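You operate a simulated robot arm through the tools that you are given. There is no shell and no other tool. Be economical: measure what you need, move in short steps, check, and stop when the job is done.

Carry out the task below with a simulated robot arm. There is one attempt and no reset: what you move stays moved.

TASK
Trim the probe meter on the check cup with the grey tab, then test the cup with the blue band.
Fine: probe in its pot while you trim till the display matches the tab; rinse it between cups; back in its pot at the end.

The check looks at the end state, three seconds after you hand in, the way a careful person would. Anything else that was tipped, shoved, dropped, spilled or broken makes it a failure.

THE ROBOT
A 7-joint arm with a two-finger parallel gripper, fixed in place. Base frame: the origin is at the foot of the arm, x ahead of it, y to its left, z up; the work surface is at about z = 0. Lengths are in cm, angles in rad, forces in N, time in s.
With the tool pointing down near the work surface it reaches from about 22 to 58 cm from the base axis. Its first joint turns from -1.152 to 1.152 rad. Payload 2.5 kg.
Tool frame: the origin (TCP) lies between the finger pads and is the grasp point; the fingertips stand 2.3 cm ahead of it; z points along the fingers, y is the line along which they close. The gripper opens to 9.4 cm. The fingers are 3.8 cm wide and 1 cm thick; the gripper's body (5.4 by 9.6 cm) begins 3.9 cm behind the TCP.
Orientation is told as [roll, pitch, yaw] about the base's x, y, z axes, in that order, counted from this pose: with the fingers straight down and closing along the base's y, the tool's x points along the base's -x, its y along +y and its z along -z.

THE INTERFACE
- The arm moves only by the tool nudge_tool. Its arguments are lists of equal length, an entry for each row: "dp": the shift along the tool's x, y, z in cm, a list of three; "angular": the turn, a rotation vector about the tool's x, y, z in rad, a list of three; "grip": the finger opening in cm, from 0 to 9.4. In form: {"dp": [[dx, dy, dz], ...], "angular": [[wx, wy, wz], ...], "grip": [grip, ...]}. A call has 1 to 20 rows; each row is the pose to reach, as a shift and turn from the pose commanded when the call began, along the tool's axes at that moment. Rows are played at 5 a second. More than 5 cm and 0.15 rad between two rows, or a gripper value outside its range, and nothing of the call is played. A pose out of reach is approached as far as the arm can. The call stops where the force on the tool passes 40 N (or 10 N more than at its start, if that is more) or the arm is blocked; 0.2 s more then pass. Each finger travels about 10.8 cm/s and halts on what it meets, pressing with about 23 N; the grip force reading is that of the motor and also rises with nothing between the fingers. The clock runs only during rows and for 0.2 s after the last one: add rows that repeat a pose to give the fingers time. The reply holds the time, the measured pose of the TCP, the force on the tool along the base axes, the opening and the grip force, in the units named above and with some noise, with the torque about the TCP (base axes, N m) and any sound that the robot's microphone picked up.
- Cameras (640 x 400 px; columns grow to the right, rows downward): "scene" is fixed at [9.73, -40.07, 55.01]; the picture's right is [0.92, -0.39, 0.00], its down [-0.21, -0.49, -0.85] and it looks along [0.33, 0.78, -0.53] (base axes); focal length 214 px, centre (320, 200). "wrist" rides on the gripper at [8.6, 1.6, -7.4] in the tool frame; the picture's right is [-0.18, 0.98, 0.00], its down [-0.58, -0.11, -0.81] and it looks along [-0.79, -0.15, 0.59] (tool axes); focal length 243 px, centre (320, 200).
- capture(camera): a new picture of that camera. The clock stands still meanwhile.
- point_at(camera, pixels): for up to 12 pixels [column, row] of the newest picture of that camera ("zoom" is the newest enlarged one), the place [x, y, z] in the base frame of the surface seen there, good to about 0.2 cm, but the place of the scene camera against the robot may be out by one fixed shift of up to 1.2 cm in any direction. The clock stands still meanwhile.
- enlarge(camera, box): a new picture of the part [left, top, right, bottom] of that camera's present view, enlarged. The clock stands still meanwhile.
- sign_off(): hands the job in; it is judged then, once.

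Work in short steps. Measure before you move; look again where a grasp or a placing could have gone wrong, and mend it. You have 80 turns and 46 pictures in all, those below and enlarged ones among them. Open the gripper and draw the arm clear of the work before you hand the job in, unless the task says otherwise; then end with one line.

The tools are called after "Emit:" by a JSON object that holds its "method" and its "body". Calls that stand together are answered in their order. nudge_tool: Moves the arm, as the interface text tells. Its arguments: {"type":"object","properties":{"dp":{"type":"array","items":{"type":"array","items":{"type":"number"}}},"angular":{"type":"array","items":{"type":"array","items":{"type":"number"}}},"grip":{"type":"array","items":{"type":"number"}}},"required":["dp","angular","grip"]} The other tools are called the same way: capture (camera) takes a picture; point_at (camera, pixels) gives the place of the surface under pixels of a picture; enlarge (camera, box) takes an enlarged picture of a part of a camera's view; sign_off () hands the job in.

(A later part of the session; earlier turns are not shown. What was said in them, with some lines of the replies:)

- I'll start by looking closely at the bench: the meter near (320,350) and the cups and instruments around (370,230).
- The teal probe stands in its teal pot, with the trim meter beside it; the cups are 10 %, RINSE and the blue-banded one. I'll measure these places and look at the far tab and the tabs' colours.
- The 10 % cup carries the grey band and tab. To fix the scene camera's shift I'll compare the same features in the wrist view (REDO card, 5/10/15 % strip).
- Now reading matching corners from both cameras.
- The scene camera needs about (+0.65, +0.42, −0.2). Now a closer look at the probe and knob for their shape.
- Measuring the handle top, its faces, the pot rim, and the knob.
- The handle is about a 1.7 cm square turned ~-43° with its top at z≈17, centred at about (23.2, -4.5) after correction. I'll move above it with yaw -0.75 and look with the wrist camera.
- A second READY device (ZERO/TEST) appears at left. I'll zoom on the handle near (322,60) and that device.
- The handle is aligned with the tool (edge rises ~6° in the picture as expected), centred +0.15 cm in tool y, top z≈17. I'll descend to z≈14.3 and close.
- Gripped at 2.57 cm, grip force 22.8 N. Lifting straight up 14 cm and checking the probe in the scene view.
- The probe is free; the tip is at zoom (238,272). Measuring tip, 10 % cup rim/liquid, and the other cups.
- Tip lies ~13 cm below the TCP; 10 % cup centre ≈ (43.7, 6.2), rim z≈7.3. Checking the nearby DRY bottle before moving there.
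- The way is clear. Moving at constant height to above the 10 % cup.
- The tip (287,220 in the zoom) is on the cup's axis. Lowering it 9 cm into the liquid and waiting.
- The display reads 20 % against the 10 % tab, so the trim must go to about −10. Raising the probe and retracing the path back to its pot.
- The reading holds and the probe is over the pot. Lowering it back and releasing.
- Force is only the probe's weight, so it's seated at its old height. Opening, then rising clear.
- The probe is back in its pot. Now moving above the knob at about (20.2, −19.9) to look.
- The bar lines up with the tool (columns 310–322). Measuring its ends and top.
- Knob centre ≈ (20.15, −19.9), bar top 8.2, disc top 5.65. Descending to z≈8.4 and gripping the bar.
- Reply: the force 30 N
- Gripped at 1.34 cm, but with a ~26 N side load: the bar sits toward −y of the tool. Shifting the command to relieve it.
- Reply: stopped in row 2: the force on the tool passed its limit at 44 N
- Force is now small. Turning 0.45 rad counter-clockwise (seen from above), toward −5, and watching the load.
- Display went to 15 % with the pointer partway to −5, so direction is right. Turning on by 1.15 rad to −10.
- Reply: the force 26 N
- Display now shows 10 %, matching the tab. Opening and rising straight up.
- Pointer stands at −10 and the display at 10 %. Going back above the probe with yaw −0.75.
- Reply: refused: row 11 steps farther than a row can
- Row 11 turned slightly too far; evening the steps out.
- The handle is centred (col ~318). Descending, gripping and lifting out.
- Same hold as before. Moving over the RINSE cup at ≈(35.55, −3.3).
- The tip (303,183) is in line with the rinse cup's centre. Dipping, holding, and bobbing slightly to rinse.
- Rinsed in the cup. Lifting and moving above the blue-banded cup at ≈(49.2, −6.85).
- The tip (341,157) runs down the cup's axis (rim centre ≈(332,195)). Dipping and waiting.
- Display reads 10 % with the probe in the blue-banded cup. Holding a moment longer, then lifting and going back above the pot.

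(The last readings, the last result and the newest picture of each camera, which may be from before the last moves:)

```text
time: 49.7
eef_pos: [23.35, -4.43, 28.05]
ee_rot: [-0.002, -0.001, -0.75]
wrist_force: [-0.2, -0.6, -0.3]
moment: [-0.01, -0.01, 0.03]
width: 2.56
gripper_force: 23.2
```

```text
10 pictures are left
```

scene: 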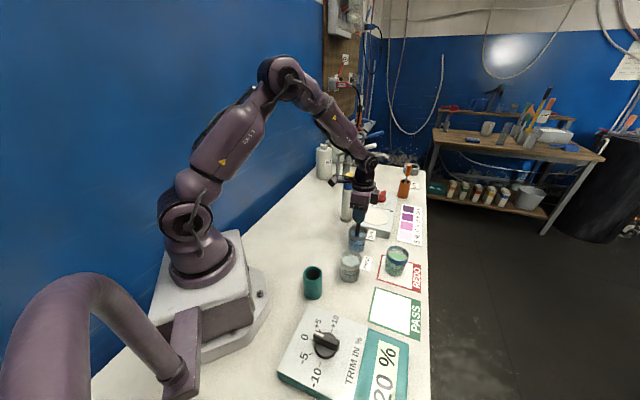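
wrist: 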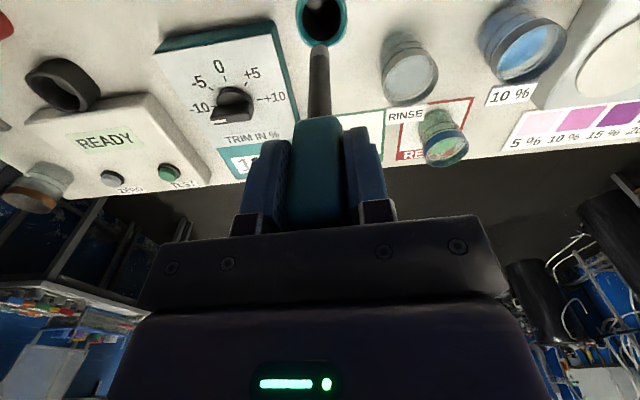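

The view matches the earlier return pose. Lowering the probe into its pot (commanded z≈28.38, so 13.9 down).

Emit:
{"method": "nudge_tool", "body": {"dp": [[0, 0, 2], [0, 0, 4], [0, 0, 6], [0, 0, 8], [0, 0, 10], [0, 0, 12], [0, 0, 13.2], [0, 0, 13.9], [0, 0, 13.9]], "angular": [[0, 0, 0], [0, 0, 0], [0, 0, 0], [0, 0, 0], [0, 0, 0], [0, 0, 0], [0, 0, 0], [0, 0, 0], [0, 0, 0]], "grip": [1, 1, 1, 1, 1, 1, 1, 1, 1]}}

```text
time: 51.7
eef_pos: [23.35, -4.59, 14.28]
ee_rot: [-0.001, 0.001, -0.753]
wrist_force: [-0.5, -0.4, -0.4]
moment: [0.01, -0.01, -0.04]
width: 2.58
gripper_force: 22.9
```

Seated without side load. Releasing and rising clear.

Emit:
{"method": "nudge_tool", "body": {"dp": [[0, 0, 0], [0, 0, 0], [0, 0, 0], [0, 0, 0], [0, 0, -2], [0, 0, -4], [0, 0, -7], [0, 0, -11], [0, 0, -15], [0, 0, -19]], "angular": [[0, 0, 0], [0, 0, 0], [0, 0, 0], [0, 0, 0], [0, 0, 0], [0, 0, 0], [0, 0, 0], [0, 0, 0], [0, 0, 0], [0, 0, 0]], "grip": [3, 4, 5.5, 5.5, 5.5, 5.5, 5.5, 5.5, 5.5, 5.5]}}

Emit:
{"method": "enlarge", "body": {"camera": "scene", "box": [250, 210, 450, 400]}}

```text
time: 53.9
eef_pos: [23.39, -4.31, 33.45]
ee_rot: [-0.002, 0.0, -0.753]
wrist_force: [0.4, 0.8, 0.7]
moment: [-0.01, 0.02, 0.02]
width: 5.49
gripper_force: 0.1
```

```text
2.11 times, centred on (350, 305) of scene
```

zoom: 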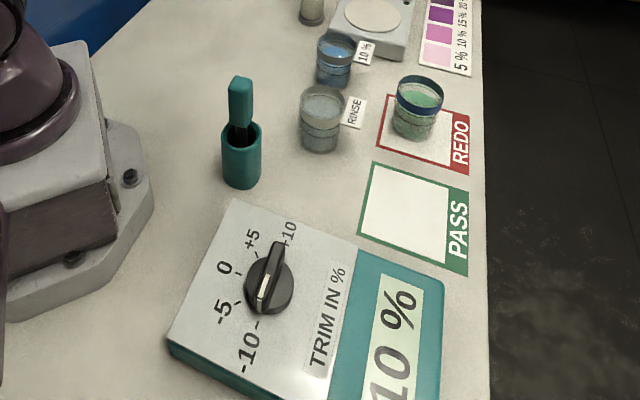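

The probe is back in its pot, the display reads 10 %, and the cups are undisturbed. The gripper is open and clear, so I'm handing in.

Emit:
{"method": "sign_off", "body": {}}

```text
The job is handed in.
```

I trimmed the probe meter on the grey-tab check cup: it first read 20 %, and with the trim at −10 it matches the 10 % tab. I then rinsed the probe and dipped it in the blue-band cup. The display read 10 % there, the same figure it already showed, so I didn't see the reading change. The probe is back in its pot, and I left the blue-band cup where it was on REDO.
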